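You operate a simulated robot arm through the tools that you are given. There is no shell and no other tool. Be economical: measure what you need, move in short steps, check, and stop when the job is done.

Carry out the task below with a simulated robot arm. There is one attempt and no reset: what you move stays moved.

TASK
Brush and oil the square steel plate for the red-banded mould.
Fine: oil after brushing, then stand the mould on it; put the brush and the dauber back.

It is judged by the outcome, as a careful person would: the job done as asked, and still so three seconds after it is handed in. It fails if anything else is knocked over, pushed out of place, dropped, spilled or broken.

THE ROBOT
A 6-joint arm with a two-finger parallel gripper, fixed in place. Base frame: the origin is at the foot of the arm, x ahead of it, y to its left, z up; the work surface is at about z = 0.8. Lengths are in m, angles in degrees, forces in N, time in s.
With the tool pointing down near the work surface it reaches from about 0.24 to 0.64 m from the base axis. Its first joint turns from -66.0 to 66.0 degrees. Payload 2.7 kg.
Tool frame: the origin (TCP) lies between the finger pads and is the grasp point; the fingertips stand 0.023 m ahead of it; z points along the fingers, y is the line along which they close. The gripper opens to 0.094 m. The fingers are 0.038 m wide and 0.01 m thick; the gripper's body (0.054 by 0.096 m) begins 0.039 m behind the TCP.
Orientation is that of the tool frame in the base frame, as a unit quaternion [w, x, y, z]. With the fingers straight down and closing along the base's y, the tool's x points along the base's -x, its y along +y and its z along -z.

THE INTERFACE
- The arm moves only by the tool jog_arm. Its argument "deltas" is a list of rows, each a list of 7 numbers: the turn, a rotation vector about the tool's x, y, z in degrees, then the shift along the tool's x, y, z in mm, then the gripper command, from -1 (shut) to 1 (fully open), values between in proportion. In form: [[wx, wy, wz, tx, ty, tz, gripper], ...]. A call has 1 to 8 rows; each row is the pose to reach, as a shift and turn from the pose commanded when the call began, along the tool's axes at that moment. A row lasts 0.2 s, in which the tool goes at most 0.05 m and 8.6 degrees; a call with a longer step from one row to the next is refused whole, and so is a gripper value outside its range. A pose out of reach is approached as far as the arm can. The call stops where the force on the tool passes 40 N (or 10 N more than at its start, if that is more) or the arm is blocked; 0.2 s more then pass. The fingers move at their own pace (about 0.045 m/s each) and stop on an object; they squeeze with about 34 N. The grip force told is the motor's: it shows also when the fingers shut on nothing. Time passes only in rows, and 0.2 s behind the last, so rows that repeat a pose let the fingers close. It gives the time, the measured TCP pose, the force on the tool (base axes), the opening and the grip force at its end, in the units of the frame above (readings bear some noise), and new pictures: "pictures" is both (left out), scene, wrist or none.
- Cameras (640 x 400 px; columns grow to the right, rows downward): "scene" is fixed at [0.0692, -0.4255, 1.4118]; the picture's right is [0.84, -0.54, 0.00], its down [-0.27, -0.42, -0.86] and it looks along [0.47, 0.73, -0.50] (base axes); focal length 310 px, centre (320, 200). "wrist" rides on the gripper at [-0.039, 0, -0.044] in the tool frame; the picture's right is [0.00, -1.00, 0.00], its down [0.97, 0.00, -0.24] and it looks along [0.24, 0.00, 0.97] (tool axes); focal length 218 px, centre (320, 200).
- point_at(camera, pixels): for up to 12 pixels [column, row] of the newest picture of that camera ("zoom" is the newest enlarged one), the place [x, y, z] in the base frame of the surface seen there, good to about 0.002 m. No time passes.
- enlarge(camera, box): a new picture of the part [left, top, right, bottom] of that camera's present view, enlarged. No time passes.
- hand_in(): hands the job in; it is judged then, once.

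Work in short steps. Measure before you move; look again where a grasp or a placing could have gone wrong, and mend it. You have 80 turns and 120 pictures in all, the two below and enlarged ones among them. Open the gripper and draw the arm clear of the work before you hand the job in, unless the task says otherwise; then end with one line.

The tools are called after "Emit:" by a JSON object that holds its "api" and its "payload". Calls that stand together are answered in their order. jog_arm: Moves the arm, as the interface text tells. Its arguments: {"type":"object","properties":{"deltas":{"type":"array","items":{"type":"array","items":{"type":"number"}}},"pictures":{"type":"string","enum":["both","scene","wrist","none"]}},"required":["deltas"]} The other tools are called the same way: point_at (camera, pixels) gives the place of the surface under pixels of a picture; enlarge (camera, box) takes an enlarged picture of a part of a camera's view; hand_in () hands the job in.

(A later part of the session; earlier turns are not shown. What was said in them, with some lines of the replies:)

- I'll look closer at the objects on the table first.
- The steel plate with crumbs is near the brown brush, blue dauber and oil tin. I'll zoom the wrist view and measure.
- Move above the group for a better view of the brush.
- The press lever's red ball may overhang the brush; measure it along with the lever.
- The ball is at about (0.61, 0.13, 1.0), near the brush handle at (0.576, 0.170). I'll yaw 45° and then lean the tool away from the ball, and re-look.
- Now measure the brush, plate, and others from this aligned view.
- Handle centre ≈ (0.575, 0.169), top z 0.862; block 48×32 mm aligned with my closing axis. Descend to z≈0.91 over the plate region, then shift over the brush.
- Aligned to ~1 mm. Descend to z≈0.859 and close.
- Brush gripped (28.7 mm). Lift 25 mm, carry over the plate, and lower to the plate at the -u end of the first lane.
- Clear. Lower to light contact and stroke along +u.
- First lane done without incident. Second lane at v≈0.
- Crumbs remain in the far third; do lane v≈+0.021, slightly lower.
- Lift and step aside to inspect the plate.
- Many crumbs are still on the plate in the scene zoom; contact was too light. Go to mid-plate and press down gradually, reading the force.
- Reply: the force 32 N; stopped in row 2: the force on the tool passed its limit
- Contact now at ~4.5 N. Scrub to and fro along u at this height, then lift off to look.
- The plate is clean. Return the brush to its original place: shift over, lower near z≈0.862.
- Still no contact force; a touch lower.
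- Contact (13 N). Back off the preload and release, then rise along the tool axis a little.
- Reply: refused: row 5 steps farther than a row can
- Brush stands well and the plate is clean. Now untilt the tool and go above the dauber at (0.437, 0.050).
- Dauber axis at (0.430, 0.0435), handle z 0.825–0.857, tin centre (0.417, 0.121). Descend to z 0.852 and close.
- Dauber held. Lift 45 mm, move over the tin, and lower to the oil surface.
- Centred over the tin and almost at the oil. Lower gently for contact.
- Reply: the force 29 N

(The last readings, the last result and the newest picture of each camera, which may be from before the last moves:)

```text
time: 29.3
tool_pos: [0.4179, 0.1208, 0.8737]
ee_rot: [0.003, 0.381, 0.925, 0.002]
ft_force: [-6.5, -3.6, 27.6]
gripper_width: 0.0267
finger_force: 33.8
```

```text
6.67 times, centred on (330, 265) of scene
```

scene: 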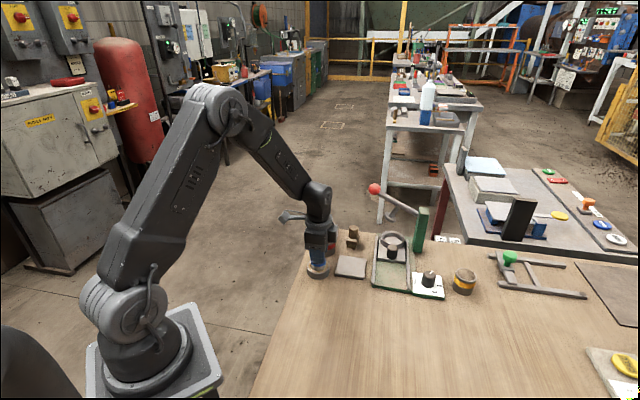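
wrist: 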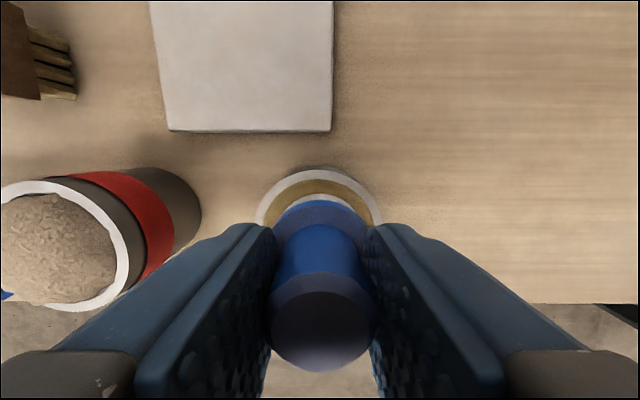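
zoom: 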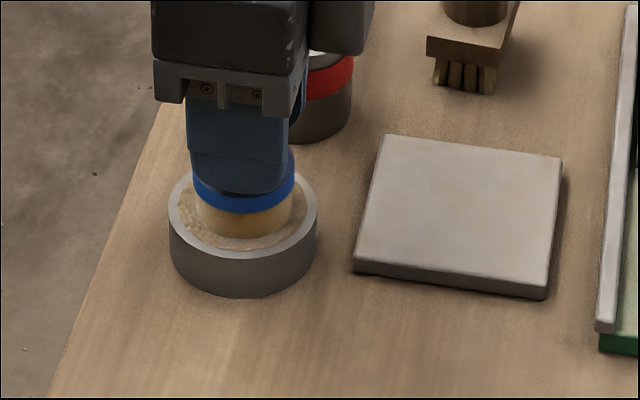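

Pad has taken oil (now yellow). Lift, carry to the plate's near corner, and lower to just above.

Emit:
{"api": "jog_arm", "payload": {"deltas": [[0, 0, 0, 0, 0, -25, -1], [0, 0, 0, -20, 3, -35, -1], [0, 0, 0, -50, 8, -35, -1], [0, 0, 0, -63.5, 10, -35, -1], [0, 0, 0, -63.5, 10, -20, -1], [0, 0, 0, -63.5, 10, 0, -1], [0, 0, 0, -63.5, 10, 5, -1], [0, 0, 0, -63.5, 10, 7.5, -1]], "pictures": "both"}}

Emit:
{"api": "enlarge", "payload": {"camera": "scene", "box": [300, 235, 380, 295]}}

```text
time: 31.1
tool_pos: [0.4695, 0.0841, 0.8661]
ee_rot: [0.002, 0.381, 0.925, 0.002]
ft_force: [0.2, -1.1, -0.2]
gripper_width: 0.027
finger_force: 33.3
```

scene: 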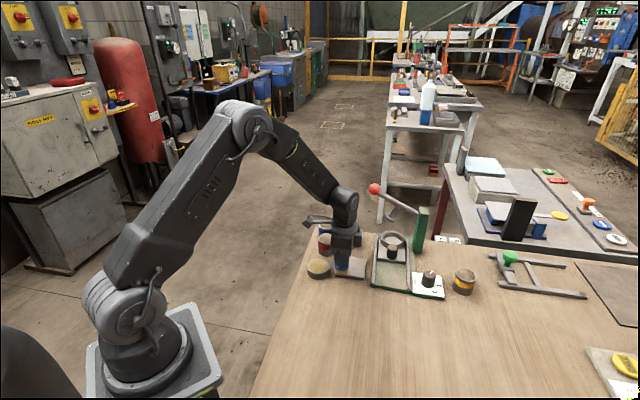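
wrist: 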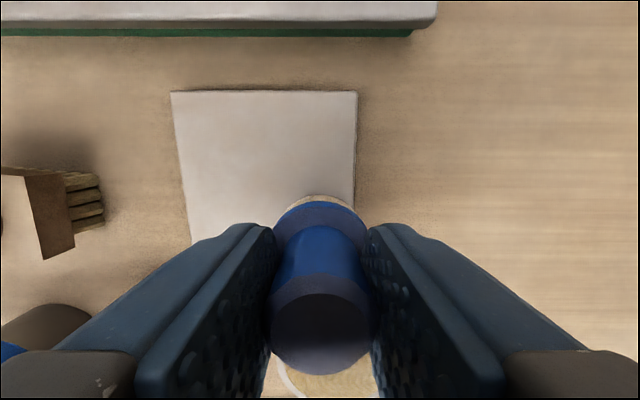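

```text
6.67 times, centred on (340, 265) of scene
```

zoom: 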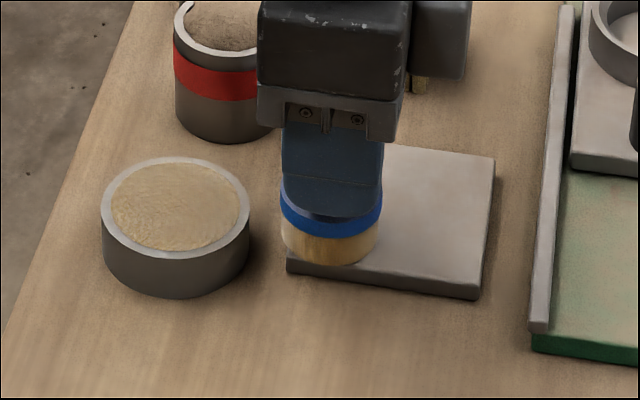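

Emit:
{"api": "jog_arm", "payload": {"deltas": [[0, 0, 0, 0, 0, 1.5, -1], [0, 0, 0, 0, 0, 2.5, -1]], "pictures": "none"}}

```text
time: 31.7
tool_pos: [0.4693, 0.0842, 0.8618]
ee_rot: [0.002, 0.381, 0.925, 0.002]
ft_force: [-4.4, -1.2, 8.6]
gripper_width: 0.027
finger_force: 33.9
```

Contact at 8.6 N. Wipe along the first lane in +u, step over in v, and back.

Emit:
{"api": "jog_arm", "payload": {"deltas": [[0, 0, 0, 0, 15, 0.3, -1], [0, 0, 0, 0, 30, 0.3, -1], [0, 0, 0, 0, 45, 0.3, -1], [0, 0, 0, -15, 45, 0.3, -1], [0, 0, 0, -15, 30, 0.3, -1], [0, 0, 0, -15, 15, 0.3, -1], [0, 0, 0, -15, 0, 0.3, -1]], "pictures": "none"}}

Emit:
{"api": "jog_arm", "payload": {"deltas": [[0, 0, 0, -15, 0, 0, -1], [0, 0, 0, -15, 15, 0, -1], [0, 0, 0, -15, 30, 0, -1], [0, 0, 0, -15, 45, 0, -1], [0, 0, 0, -29, 45, 0, -1], [0, 0, 0, -29, 30, 0, -1], [0, 0, 0, -29, 15, 0, -1], [0, 0, 0, -29, 0, 0, -1]], "pictures": "both"}}

Emit:
{"api": "enlarge", "payload": {"camera": "scene", "box": [310, 235, 390, 295]}}

```text
time: 33.3
tool_pos: [0.4814, 0.0719, 0.8611]
ee_rot: [0.001, 0.381, 0.924, 0.001]
ft_force: [0.8, 1.6, 6.3]
gripper_width: 0.0269
finger_force: 34.0
```

```text
time: 35.1
tool_pos: [0.5009, 0.0533, 0.8617]
ee_rot: [0.001, 0.381, 0.925, 0.001]
ft_force: [0.9, -0.1, -0.1]
gripper_width: 0.0267
finger_force: 33.7
```

scene: 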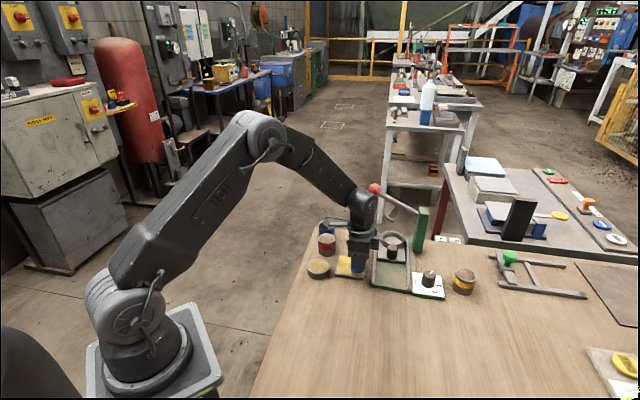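
wrist: 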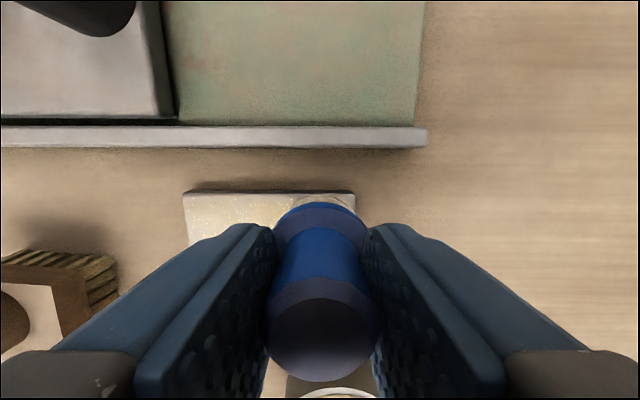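

```text
6.67 times, centred on (350, 265) of scene
```

zoom: 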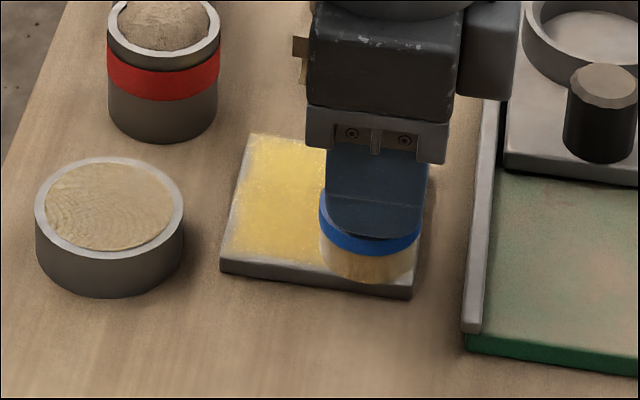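

Oil film is spreading well. One more pass along the far lane with slight pressure, then lift to inspect.

Emit:
{"api": "jog_arm", "payload": {"deltas": [[0, 0, 0, -2, 0, 1.2, -1], [0, 0, 0, -2, 15, 1.2, -1], [0, 0, 0, -2, 30, 1.2, -1], [0, 0, 0, -2, 44, 1.2, -1], [0, 0, 0, -2, 44, -20, -1], [0, 0, 0, -2, 0, -50, -1], [0, 0, 0, 0, -40, -60, -1], [0, 0, 0, 0, -40, -60, -1]], "pictures": "wrist"}}

Emit:
{"api": "enlarge", "payload": {"camera": "scene", "box": [310, 235, 390, 295]}}

```text
refused: row 6 steps farther than a row can; nothing moved
```

```text
6.67 times, centred on (350, 265) of scene
```

zoom: 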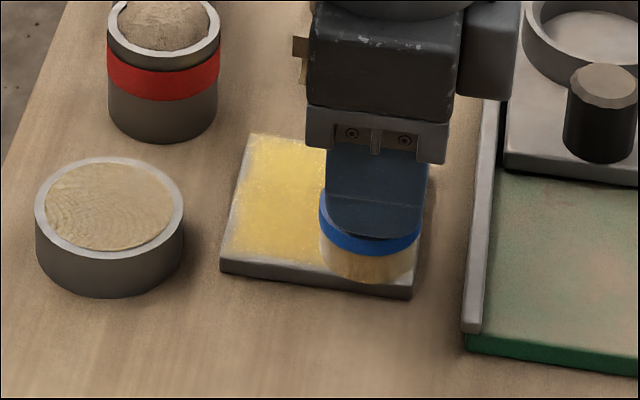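

Emit:
{"api": "jog_arm", "payload": {"deltas": [[0, 0, 0, -2, 0, 1.2, -1], [0, 0, 0, -2, 15, 1.2, -1], [0, 0, 0, -2, 30, 1.2, -1], [0, 0, 0, -2, 44, 1.2, -1], [0, 0, 0, -2, 44, -35, -1], [0, 0, 0, -2, 5, -55, -1], [0, 0, 0, 0, -40, -60, -1], [0, 0, 0, 0, -40, -60, -1]], "pictures": "wrist"}}

Emit:
{"api": "enlarge", "payload": {"camera": "scene", "box": [310, 235, 390, 295]}}

```text
time: 36.9
tool_pos: [0.4737, 0.0242, 0.9222]
ee_rot: [0.002, 0.381, 0.925, 0.001]
ft_force: [-0.3, 1.2, -0.5]
gripper_width: 0.0271
finger_force: 33.7
```

wrist: 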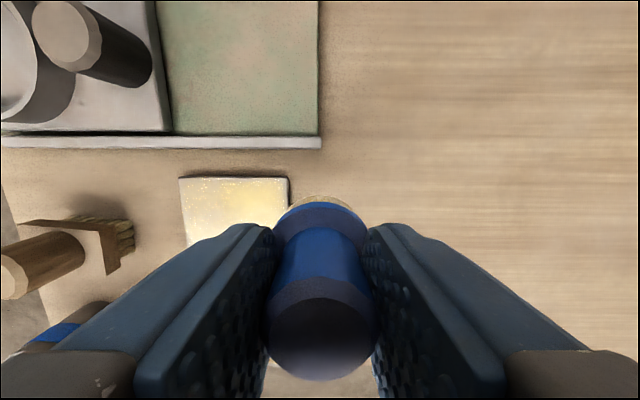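

```text
6.67 times, centred on (350, 265) of scene
```

zoom: 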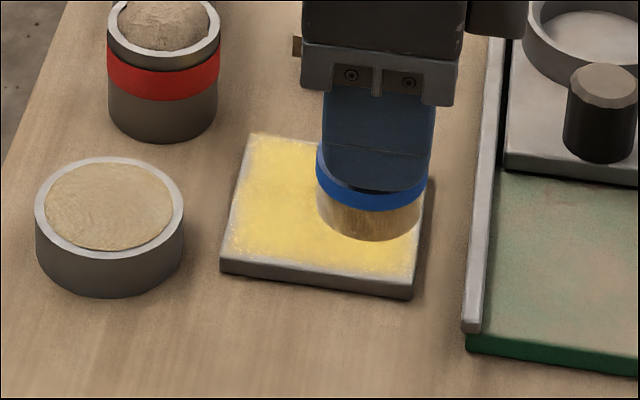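

Plate well oiled. Return the dauber to its spot (0.4304, 0.0437).

Emit:
{"api": "jog_arm", "payload": {"deltas": [[0, 0, 0, 44.4, -16.8, 0, -1], [0, 0, 0, 44.4, -16.8, 30, -1], [0, 0, 0, 44.4, -16.8, 58, -1], [0, 0, 0, 44.4, -16.8, 67, -1], [0, 0, 0, 44.4, -16.8, 67, -1]], "pictures": "none"}}

Emit:
{"api": "jog_arm", "payload": {"deltas": [[0, 0, 0, 0, 0, 1.5, -1], [0, 0, 0, 0, 0, 3, -1]], "pictures": "none"}}

Emit:
{"api": "enlarge", "payload": {"camera": "scene", "box": [300, 240, 380, 300]}}

```text
time: 38.1
tool_pos: [0.4292, 0.0437, 0.8531]
ee_rot: [0.002, 0.381, 0.924, 0.001]
ft_force: [0.0, -0.1, -0.1]
gripper_width: 0.0266
finger_force: 33.6
```

```text
time: 38.7
tool_pos: [0.4302, 0.0436, 0.8517]
ee_rot: [0.001, 0.382, 0.924, 0.002]
ft_force: [0.5, -0.2, -0.8]
gripper_width: 0.0269
finger_force: 34.5
```

```text
6.67 times, centred on (340, 270) of scene
```

zoom: 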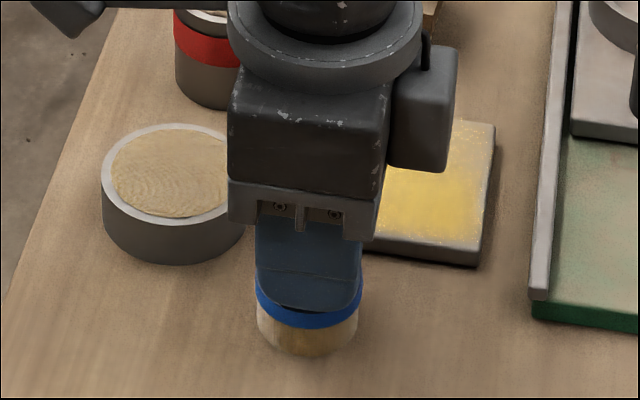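

Not quite touching; nudge down until contact.

Emit:
{"api": "jog_arm", "payload": {"deltas": [[0, 0, 0, 0, 0, 1, -1], [0, 0, 0, 0, 0, 1.5, -1]], "pictures": "none"}}

```text
time: 39.3
tool_pos: [0.4303, 0.0442, 0.8514]
ee_rot: [0.003, 0.38, 0.925, 0.002]
ft_force: [-6.3, 0.4, 18.4]
gripper_width: 0.027
finger_force: 34.0
```

Contact. Relieve, release and rise.

Emit:
{"api": "jog_arm", "payload": {"deltas": [[0, 0, 0, 0, 0, -1, -1], [0, 0, 0, 0, 0, -1, 0], [0, 0, 0, 0, 0, -1, 0.5], [0, 0, 0, 0, 0, -1, 1], [0, 0, 0, 0, 0, -1, 1], [0, 0, 0, 0, 0, -30, 1], [0, 0, 0, 0, 0, -75, 1], [0, 0, 0, 0, 0, -105, 1]], "pictures": "both"}}

Emit:
{"api": "enlarge", "payload": {"camera": "scene", "box": [300, 220, 400, 300]}}

```text
time: 41.1
tool_pos: [0.43, 0.0429, 0.9568]
ee_rot: [0.002, 0.381, 0.925, 0.0]
ft_force: [-0.5, 0.1, -0.2]
gripper_width: 0.094
finger_force: 0.0
```

scene: 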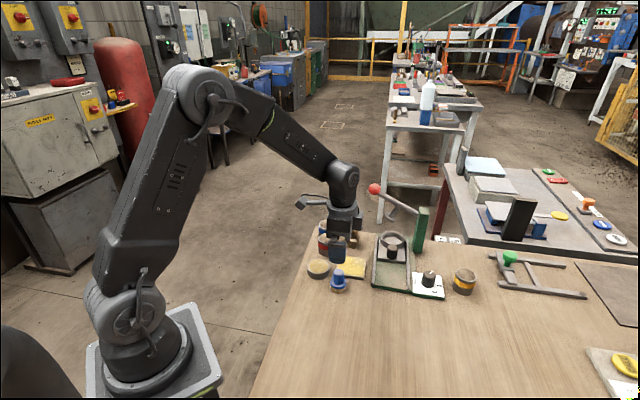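
wrist: 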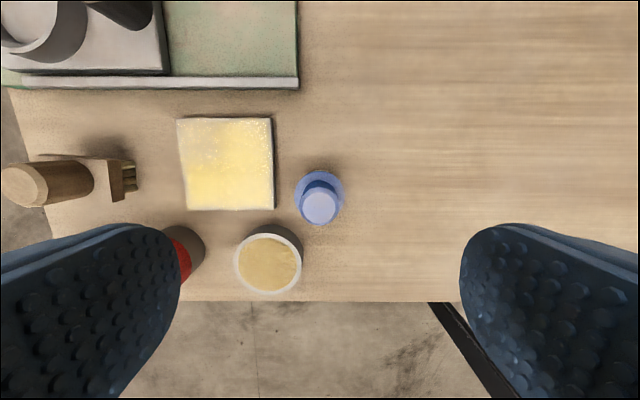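

```text
5.00 times, centred on (350, 260) of scene
```

zoom: 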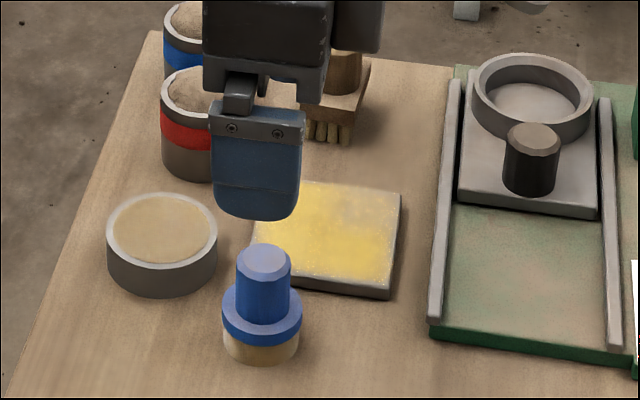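

Emit:
{"api": "enlarge", "payload": {"camera": "wrist", "box": [160, 100, 300, 220]}}

```text
3.33 times, centred on (230, 160) of wrist
```

zoom: 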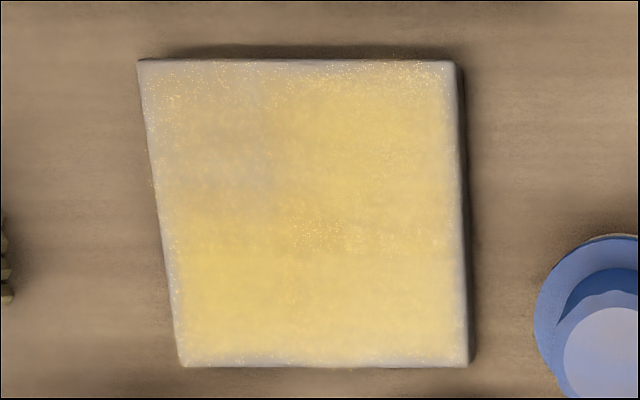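

There's a thin patch in the upper-left quarter (zoom ~(240,170)). I'll pick the dauber up again, re-dip and go over that area.

Emit:
{"api": "jog_arm", "payload": {"deltas": [[0, 0, 0, 0, 0, 45, 1], [0, 0, 0, 0, 0, 85, 1], [0, 0, 0, 0, 0, 104, 1], [0, 0, 0, 0, 0, 104, 0], [0, 0, 0, 0, 0, 104, -1], [0, 0, 0, 0, 0, 104, -1], [0, 0, 0, 0, 0, 104, -1], [0, 0, 0, 0, 0, 104, -1]], "pictures": "none"}}

Emit:
{"api": "jog_arm", "payload": {"deltas": [[0, 0, 0, 0, 0, -40, -1], [0, 0, 0, 20, 14, -45, -1], [0, 0, 0, 50, 35, -45, -1], [0, 0, 0, 64.1, 45.2, -45, -1], [0, 0, 0, 64.1, 45.2, -35, -1], [0, 0, 0, 64.1, 45.2, -22, -1], [0, 0, 0, 64.1, 45.2, -20, -1], [0, 0, 0, 64.1, 45.2, -20, -1]], "pictures": "wrist"}}

```text
time: 42.9
tool_pos: [0.4292, 0.0428, 0.8501]
ee_rot: [0.001, 0.381, 0.925, 0.001]
ft_force: [0.5, 0.5, 0.5]
gripper_width: 0.0268
finger_force: 33.8
```

```text
time: 44.7
tool_pos: [0.4155, 0.1208, 0.872]
ee_rot: [0.002, 0.381, 0.925, 0.003]
ft_force: [-4.7, 0.2, 13.7]
gripper_width: 0.027
finger_force: 33.9
```

wrist: 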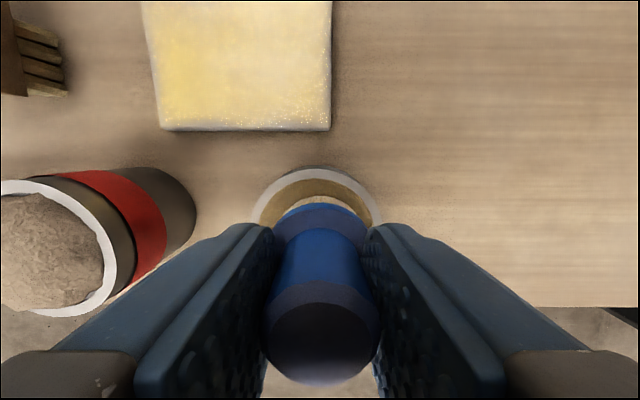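

Dipped again. Carry to mid-plate and lower for contact.

Emit:
{"api": "jog_arm", "payload": {"deltas": [[0, 0, 0, 0, 0, -35, -1], [0, 0, 0, -40, 10, -35, -1], [0, 0, 0, -82, 29, -35, -1], [0, 0, 0, -87, 29, -20, -1], [0, 0, 0, -87, 29, 0, -1], [0, 0, 0, -87, 29, 7, -1], [0, 0, 0, -87, 29, 10, -1], [0, 0, 0, -87, 29, 10, -1]], "pictures": "none"}}

```text
time: 46.5
tool_pos: [0.4982, 0.0794, 0.8612]
ee_rot: [0.001, 0.382, 0.924, 0.002]
ft_force: [-0.9, 0.3, -0.9]
gripper_width: 0.0269
finger_force: 33.5
```

Emit:
{"api": "jog_arm", "payload": {"deltas": [[0, 0, 0, 0, 0, 1.2, -1], [0, 0, 0, 0, 13, 1.4, -1], [0, 0, 0, 0, 26, 1.4, -1], [0, 0, 0, -8, 26, 1.4, -1], [0, 0, 0, -8, 13, 1.4, -1], [0, 0, 0, -8, 0, 1.4, -1], [0, 0, 0, -16, 0, 1.4, -1], [0, 0, 0, -16, 13, 1.4, -1]], "pictures": "none"}}

Emit:
{"api": "jog_arm", "payload": {"deltas": [[0, 0, 0, 0, 0, 0, -1], [0, 0, 0, 0, 13, 0, -1], [0, 0, 0, -5, 13, 0, -1], [0, 0, 0, -5, -5, 0, -1], [0, 0, 0, -5, -5, -35, -1], [0, 0, 0, -5, -50, -50, -1], [0, 0, 0, 8, -85, -60, -1], [0, 0, 0, 8, -85, -60, -1]], "pictures": "both"}}

Emit:
{"api": "enlarge", "payload": {"camera": "wrist", "box": [120, 130, 320, 250]}}

```text
time: 48.3
tool_pos: [0.5179, 0.0784, 0.8607]
ee_rot: [0.002, 0.38, 0.925, 0.001]
ft_force: [0.3, -1.1, 1.6]
gripper_width: 0.0267
finger_force: 34.3
```

```text
time: 50.1
tool_pos: [0.4517, 0.0236, 0.9204]
ee_rot: [0.001, 0.381, 0.925, 0.001]
ft_force: [0.6, 1.0, -0.3]
gripper_width: 0.0268
finger_force: 34.2
```

scene: 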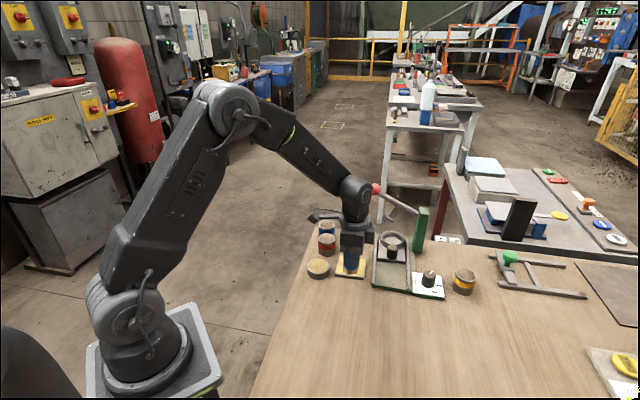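
wrist: 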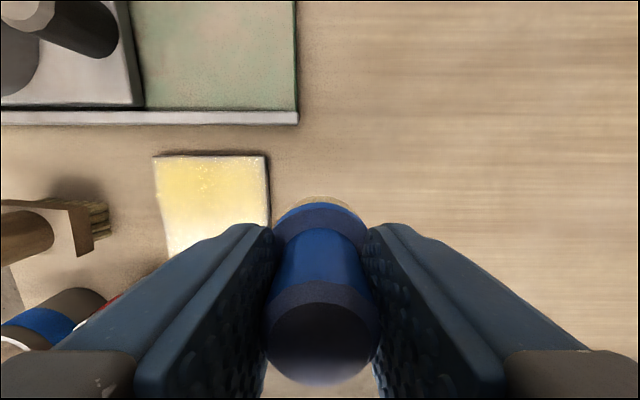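

```text
3.20 times, centred on (220, 190) of wrist
```

zoom: 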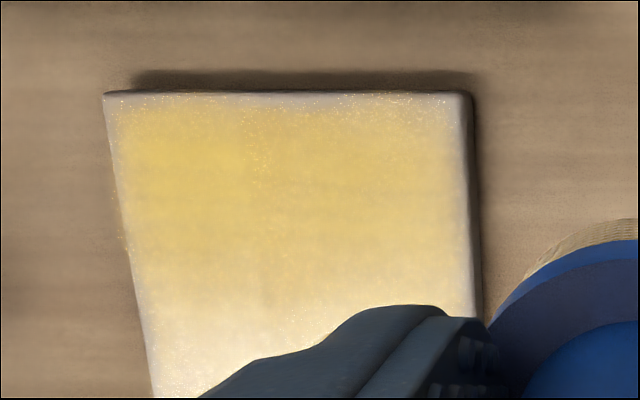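

Coverage is now full. Put the dauber back.

Emit:
{"api": "jog_arm", "payload": {"deltas": [[0, 0, 0, 29.3, -1, 0, -1], [0, 0, 0, 29.3, -1, 30, -1], [0, 0, 0, 29.3, -1, 60, -1], [0, 0, 0, 29.3, -1, 68, -1], [0, 0, 0, 29.3, -1, 69.5, -1], [0, 0, 0, 29.3, -1, 70.5, -1]], "pictures": "none"}}

```text
time: 51.5
tool_pos: [0.4314, 0.0438, 0.8487]
ee_rot: [0.002, 0.38, 0.925, 0.002]
ft_force: [-4.4, -0.7, 13.8]
gripper_width: 0.027
finger_force: 33.8
```

Contact; relieve, release, rise.

Emit:
{"api": "jog_arm", "payload": {"deltas": [[0, 0, 0, 0, 0, -0.8, -1], [0, 0, 0, 0, 0, -0.8, 0], [0, 0, 0, 0, 0, -0.8, 0.5], [0, 0, 0, 0, 0, -0.8, 1], [0, 0, 0, 0, 0, -0.8, 1], [0, 0, 0, 0, 0, -30, 1], [0, 0, 0, 0, 0, -75, 1], [0, 0, 0, 0, 0, -105, 1]], "pictures": "none"}}

Emit:
{"api": "jog_arm", "payload": {"deltas": [[0, 0, 0, 30, 20, -10, 1], [0, 0, 0, 40, 60, -20, 1], [0, 0, 0, 50, 100, -20, 1], [0, 0, 0, 50, 120, -20, 1], [0, 0, 0, 50, 120, -20, 1]], "pictures": "both"}}

```text
time: 53.3
tool_pos: [0.4313, 0.0424, 0.9562]
ee_rot: [0.002, 0.38, 0.925, 0.002]
ft_force: [0.3, 0.0, -0.2]
gripper_width: 0.0941
finger_force: 0.0
```

```text
time: 54.5
tool_pos: [0.4804, 0.1627, 0.9751]
ee_rot: [0.002, 0.381, 0.925, 0.001]
ft_force: [-0.3, -1.2, -0.1]
gripper_width: 0.0942
finger_force: 0.0
```

scene: 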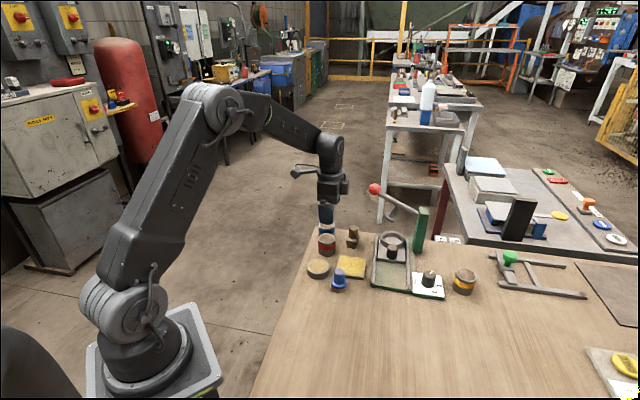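
wrist: 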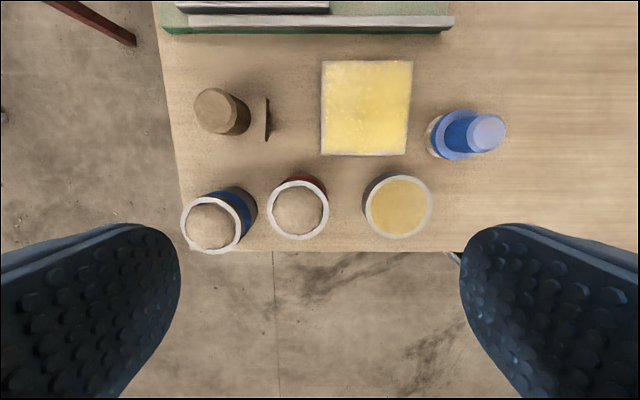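

Measure the red mould precisely.

Emit:
{"api": "point_at", "payload": {"camera": "wrist", "pixels": [[298, 209], [270, 209], [327, 209], [298, 182], [298, 236], [211, 224], [245, 210], [322, 62], [412, 62], [406, 154], [324, 154], [366, 108]]}}

Emit:
{"api": "enlarge", "payload": {"camera": "wrist", "box": [170, 150, 370, 260]}}

Emit:
{"api": "enlarge", "payload": {"camera": "scene", "box": [300, 220, 380, 300]}}

```text
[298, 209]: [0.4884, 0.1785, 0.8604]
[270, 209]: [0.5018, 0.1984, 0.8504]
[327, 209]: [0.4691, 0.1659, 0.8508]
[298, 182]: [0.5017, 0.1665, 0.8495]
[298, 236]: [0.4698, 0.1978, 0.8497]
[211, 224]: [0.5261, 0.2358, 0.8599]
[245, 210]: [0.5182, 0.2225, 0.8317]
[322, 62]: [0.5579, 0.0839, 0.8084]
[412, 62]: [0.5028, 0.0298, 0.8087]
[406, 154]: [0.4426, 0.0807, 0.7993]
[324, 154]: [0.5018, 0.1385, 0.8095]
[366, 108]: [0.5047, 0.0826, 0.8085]
```

```text
3.20 times, centred on (270, 205) of wrist
```

zoom: 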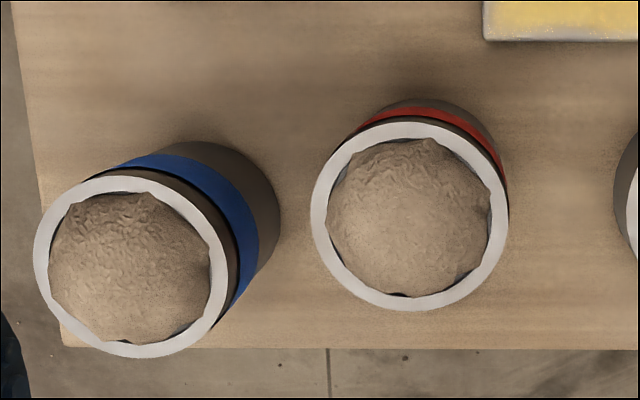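

```text
5.00 times, centred on (340, 260) of scene
```

zoom: 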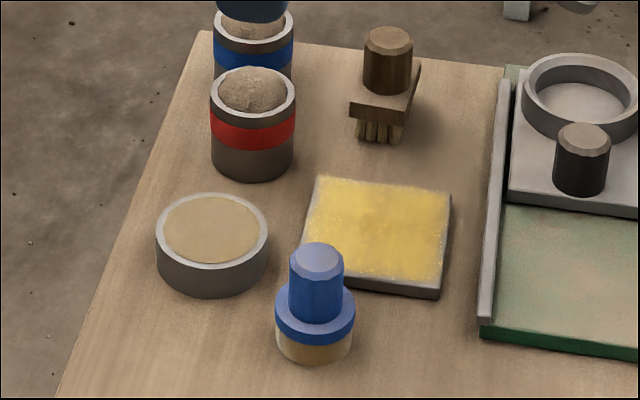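

Mould axis (0.4856, 0.182), rim top 0.850, radius 0.023; the gap to the blue mould is tight along my present closing line. Rotate -90° so the fingers close across the free sides.

Emit:
{"api": "jog_arm", "payload": {"deltas": [[0, 0, -8, 0, 0, 0, 1], [0, 0, -16, 0, 0, 0, 1], [0, 0, -24, 0, 0, 0, 1], [0, 0, -32, 0, 0, 0, 1], [0, 0, -40, 0, 0, 0, 1], [0, 0, -48, 0, 0, 0, 1], [0, 0, -56, 0, 0, 0, 1], [0, 0, -64, 0, 0, 0, 1]], "pictures": "none"}}

Emit:
{"api": "jog_arm", "payload": {"deltas": [[0, 0, -8, 0, 0, 0, 1], [0, 0, -16, 0, 0, 0, 1], [0, 0, -24, 0, 0, 0, 1], [0, 0, -26, 0, 0, 0, 1], [0, 0, -26, 0, 0, 0, 1]], "pictures": "wrist"}}

```text
time: 56.3
tool_pos: [0.4806, 0.1624, 0.9742]
ee_rot: [0.001, -0.168, 0.986, 0.0]
ft_force: [-0.3, 0.2, -0.2]
gripper_width: 0.094
finger_force: 0.0
```

```text
time: 57.5
tool_pos: [0.4795, 0.1636, 0.9737]
ee_rot: [0.002, -0.385, 0.923, 0.0]
ft_force: [-0.2, 0.8, 0.3]
gripper_width: 0.0941
finger_force: 0.0
```

wrist: 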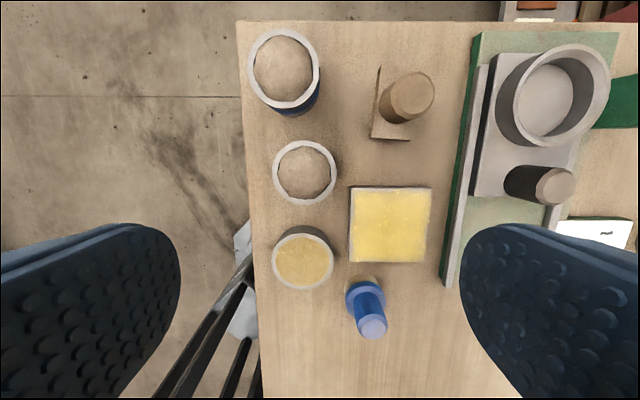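

Emit:
{"api": "jog_arm", "payload": {"deltas": [[0, 0, 0, -10, 5, 30, 1], [0, 0, 0, -17.3, 8.7, 60, 1], [0, 0, 0, -17.3, 8.7, 75, 1], [0, 0, 0, -17.3, 8.7, 75, 1]], "pictures": "both"}}

Emit:
{"api": "point_at", "payload": {"camera": "wrist", "pixels": [[320, 215], [280, 250], [360, 250], [320, 290]]}}

```text
time: 58.5
tool_pos: [0.4875, 0.1813, 0.8999]
ee_rot: [0.003, -0.384, 0.923, 0.001]
ft_force: [0.5, -0.3, 0.0]
gripper_width: 0.0943
finger_force: 0.1
```

scene: 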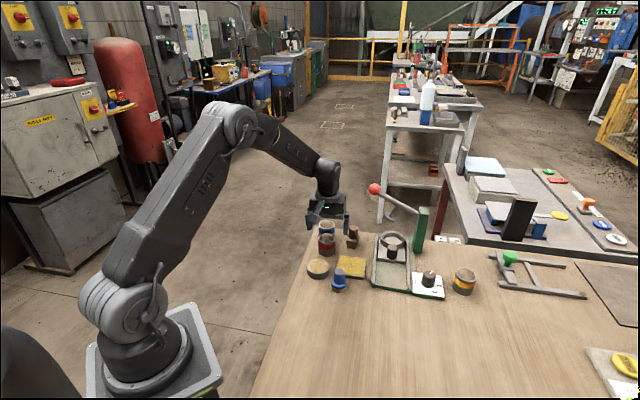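
wrist: 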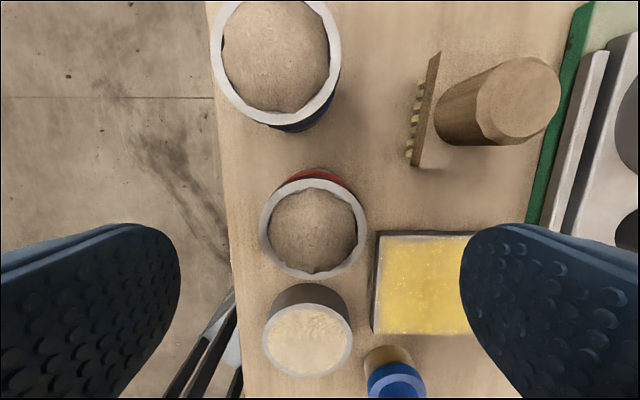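

```text
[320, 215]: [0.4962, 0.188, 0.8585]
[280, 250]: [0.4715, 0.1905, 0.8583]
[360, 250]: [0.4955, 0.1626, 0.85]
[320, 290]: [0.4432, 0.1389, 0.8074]
```

Emit:
{"api": "point_at", "payload": {"camera": "wrist", "pixels": [[264, 228], [362, 228], [313, 182], [313, 275], [277, 192], [350, 193], [277, 264], [350, 264], [312, 228]]}}

```text
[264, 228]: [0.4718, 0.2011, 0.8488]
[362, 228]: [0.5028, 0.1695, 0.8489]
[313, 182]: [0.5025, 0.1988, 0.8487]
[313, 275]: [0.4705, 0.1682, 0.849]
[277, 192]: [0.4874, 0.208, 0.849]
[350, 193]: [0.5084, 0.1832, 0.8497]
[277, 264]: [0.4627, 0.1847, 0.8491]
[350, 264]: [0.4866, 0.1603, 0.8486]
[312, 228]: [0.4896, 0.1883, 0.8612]
```

Mould centre (0.4866, 0.184). Small correction, descend to z≈0.834 and close.

Emit:
{"api": "jog_arm", "payload": {"deltas": [[0, 0, 0, -1.4, 2.7, 25, 1], [0, 0, 0, -1.4, 2.7, 50, 1], [0, 0, 0, -1.4, 2.7, 66, 1], [0, 0, 0, -1.4, 2.7, 66, 0.3], [0, 0, 0, -1.4, 2.7, 66, -1], [0, 0, 0, -1.4, 2.7, 66, -1], [0, 0, 0, -1.4, 2.7, 66, -1]], "pictures": "both"}}

```text
time: 60.1
tool_pos: [0.4875, 0.1845, 0.8347]
ee_rot: [0.002, -0.384, 0.923, -0.001]
ft_force: [-0.2, 1.5, 0.0]
gripper_width: 0.0495
finger_force: 33.7
```

scene: 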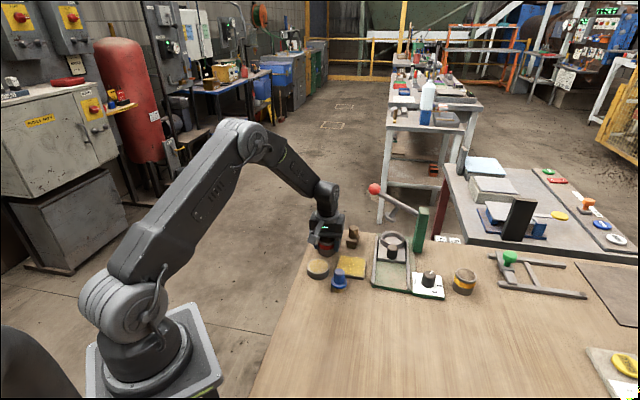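
wrist: 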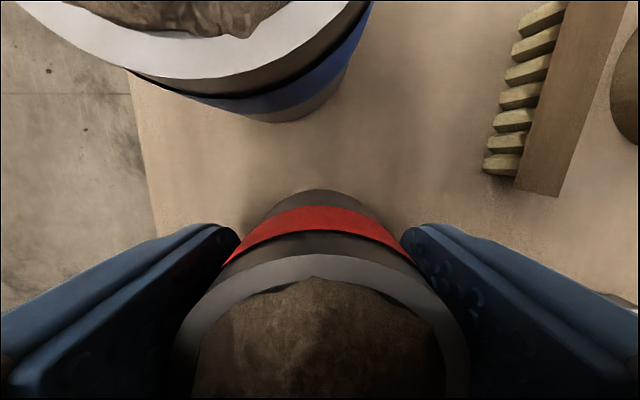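

Mould gripped. Lift 40 mm, carry over plate centre, and lower to just above it.

Emit:
{"api": "jog_arm", "payload": {"deltas": [[0, 0, 0, 0, 0, -25, -1], [0, 0, 0, 0, 0, -45, -1], [0, 0, 0, 25, -33, -45, -1], [0, 0, 0, 50, -65, -45, -1], [0, 0, 0, 62.2, -81.3, -45, -1], [0, 0, 0, 62.2, -81.3, -45, -1], [0, 0, 0, 62.2, -81.3, -25, -1], [0, 0, 0, 62.2, -81.3, -14, -1]], "pictures": "both"}}

Emit:
{"api": "enlarge", "payload": {"camera": "scene", "box": [310, 220, 400, 290]}}

```text
time: 61.9
tool_pos: [0.4992, 0.0829, 0.8482]
ee_rot: [0.002, -0.384, 0.923, 0.0]
ft_force: [0.5, -0.6, -4.3]
gripper_width: 0.0498
finger_force: 33.8
```

scene: 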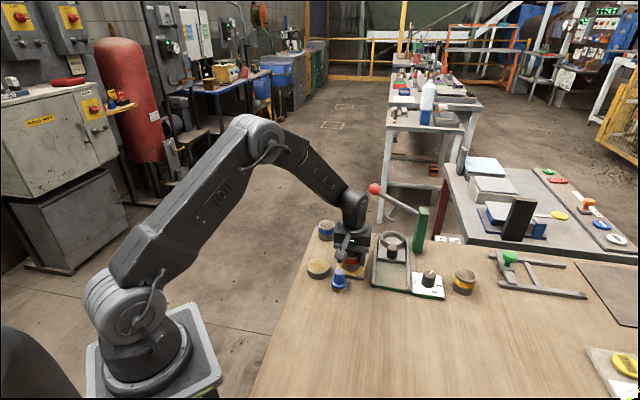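
wrist: 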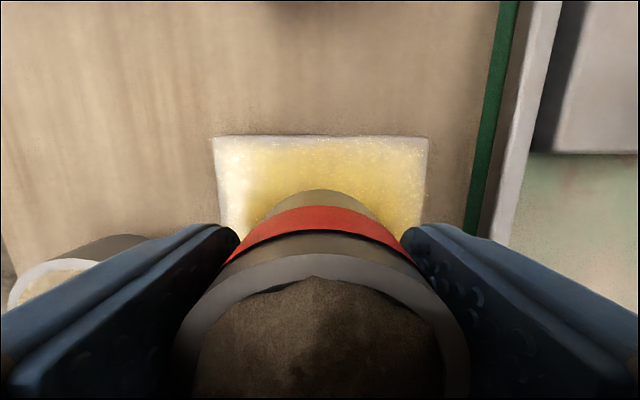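

```text
5.71 times, centred on (355, 255) of scene
```

zoom: 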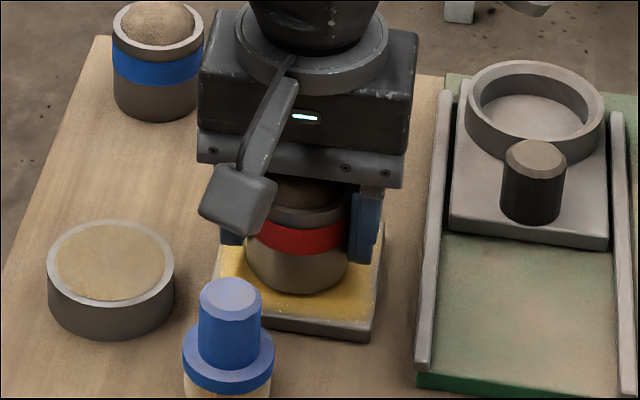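

Well centred; nudge 2 mm to true centre and lower until contact.

Emit:
{"api": "jog_arm", "payload": {"deltas": [[0, 0, 0, -2, -2, 0, -1], [0, 0, 0, -2, -2, 1.5, -1], [0, 0, 0, -2, -2, 3, -1], [0, 0, 0, -2, -2, 4, -1]], "pictures": "none"}}

```text
time: 62.9
tool_pos: [0.5025, 0.0826, 0.8452]
ee_rot: [0.001, -0.384, 0.923, -0.001]
ft_force: [-0.3, -0.1, -1.8]
gripper_width: 0.0497
finger_force: 34.1
```

Emit:
{"api": "jog_arm", "payload": {"deltas": [[0, 0, 0, 0, 0, 0.7, -1], [0, 0, 0, 0, 0, 0.7, -1]], "pictures": "none"}}

Emit:
{"api": "enlarge", "payload": {"camera": "scene", "box": [310, 220, 400, 290]}}

```text
time: 63.5
tool_pos: [0.5039, 0.0833, 0.8448]
ee_rot: [0.001, -0.383, 0.924, 0.0]
ft_force: [-2.8, -1.5, 7.6]
gripper_width: 0.0495
finger_force: 33.6
```

```text
5.71 times, centred on (355, 255) of scene
```

zoom: 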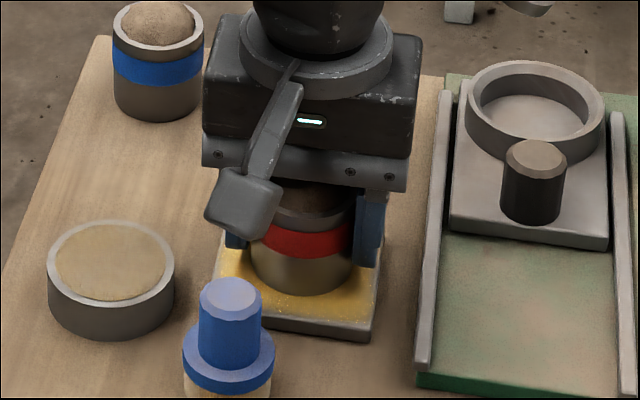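

Contact. Release (partial opening, clear of the rail) and rise.

Emit:
{"api": "jog_arm", "payload": {"deltas": [[0, 0, 0, 0, 0, 0, 0.3], [0, 0, 0, 0, 0, 0, 0.55], [0, 0, 0, 0, 0, 0, 0.55], [0, 0, 0, 0, 0, -20, 0.55], [0, 0, 0, 0, 0, -60, 0.55], [0, 0, 0, 0, 0, -100, 0.55]], "pictures": "none"}}

Emit:
{"api": "jog_arm", "payload": {"deltas": [[0, 0, 0, 20, 25, -35, 1], [0, 0, 0, 40, 50, -60, 1], [0, 0, 0, 70, 80, -80, 1], [0, 0, 0, 100, 100, -100, 1], [0, 0, 0, 100, 100, -100, 1]], "pictures": "both"}}

Emit:
{"api": "enlarge", "payload": {"camera": "scene", "box": [300, 210, 420, 300]}}

```text
time: 64.9
tool_pos: [0.4994, 0.0832, 0.9436]
ee_rot: [0.001, -0.384, 0.924, 0.0]
ft_force: [-0.7, -0.1, 0.3]
gripper_width: 0.0728
finger_force: 0.1
```

```text
time: 66.1
tool_pos: [0.359, 0.0836, 1.0427]
ee_rot: [0.002, -0.384, 0.923, 0.001]
ft_force: [0.1, -0.3, 0.0]
gripper_width: 0.094
finger_force: 0.0
```

scene: 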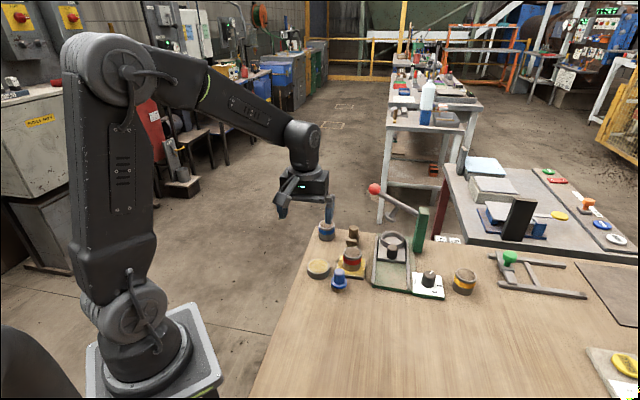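
wrist: 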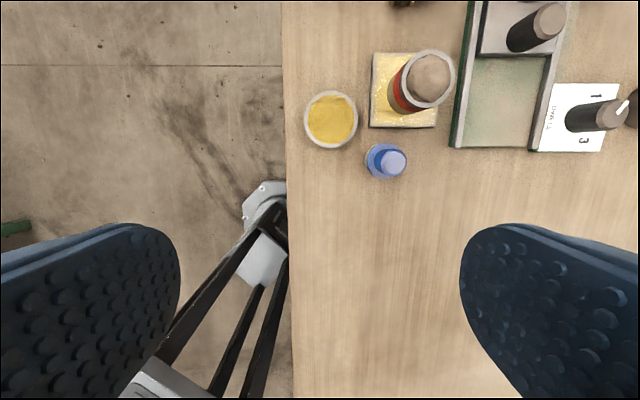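

```text
4.44 times, centred on (360, 255) of scene
```

zoom: 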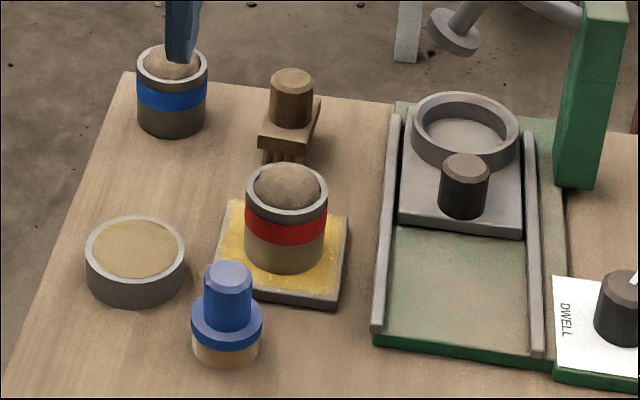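

The mould stands centred on the oiled plate. The brush, dauber, tin and blue mould are all upright in their places, and the arm is clear with the gripper open, so I'm handing in.

Emit:
{"api": "hand_in", "payload": {}}

```text
The job is handed in.
```

The square steel plate is brushed clean and oiled, the red-banded mould stands centred on it, and the brush and dauber are back in their places; I've handed the job in.
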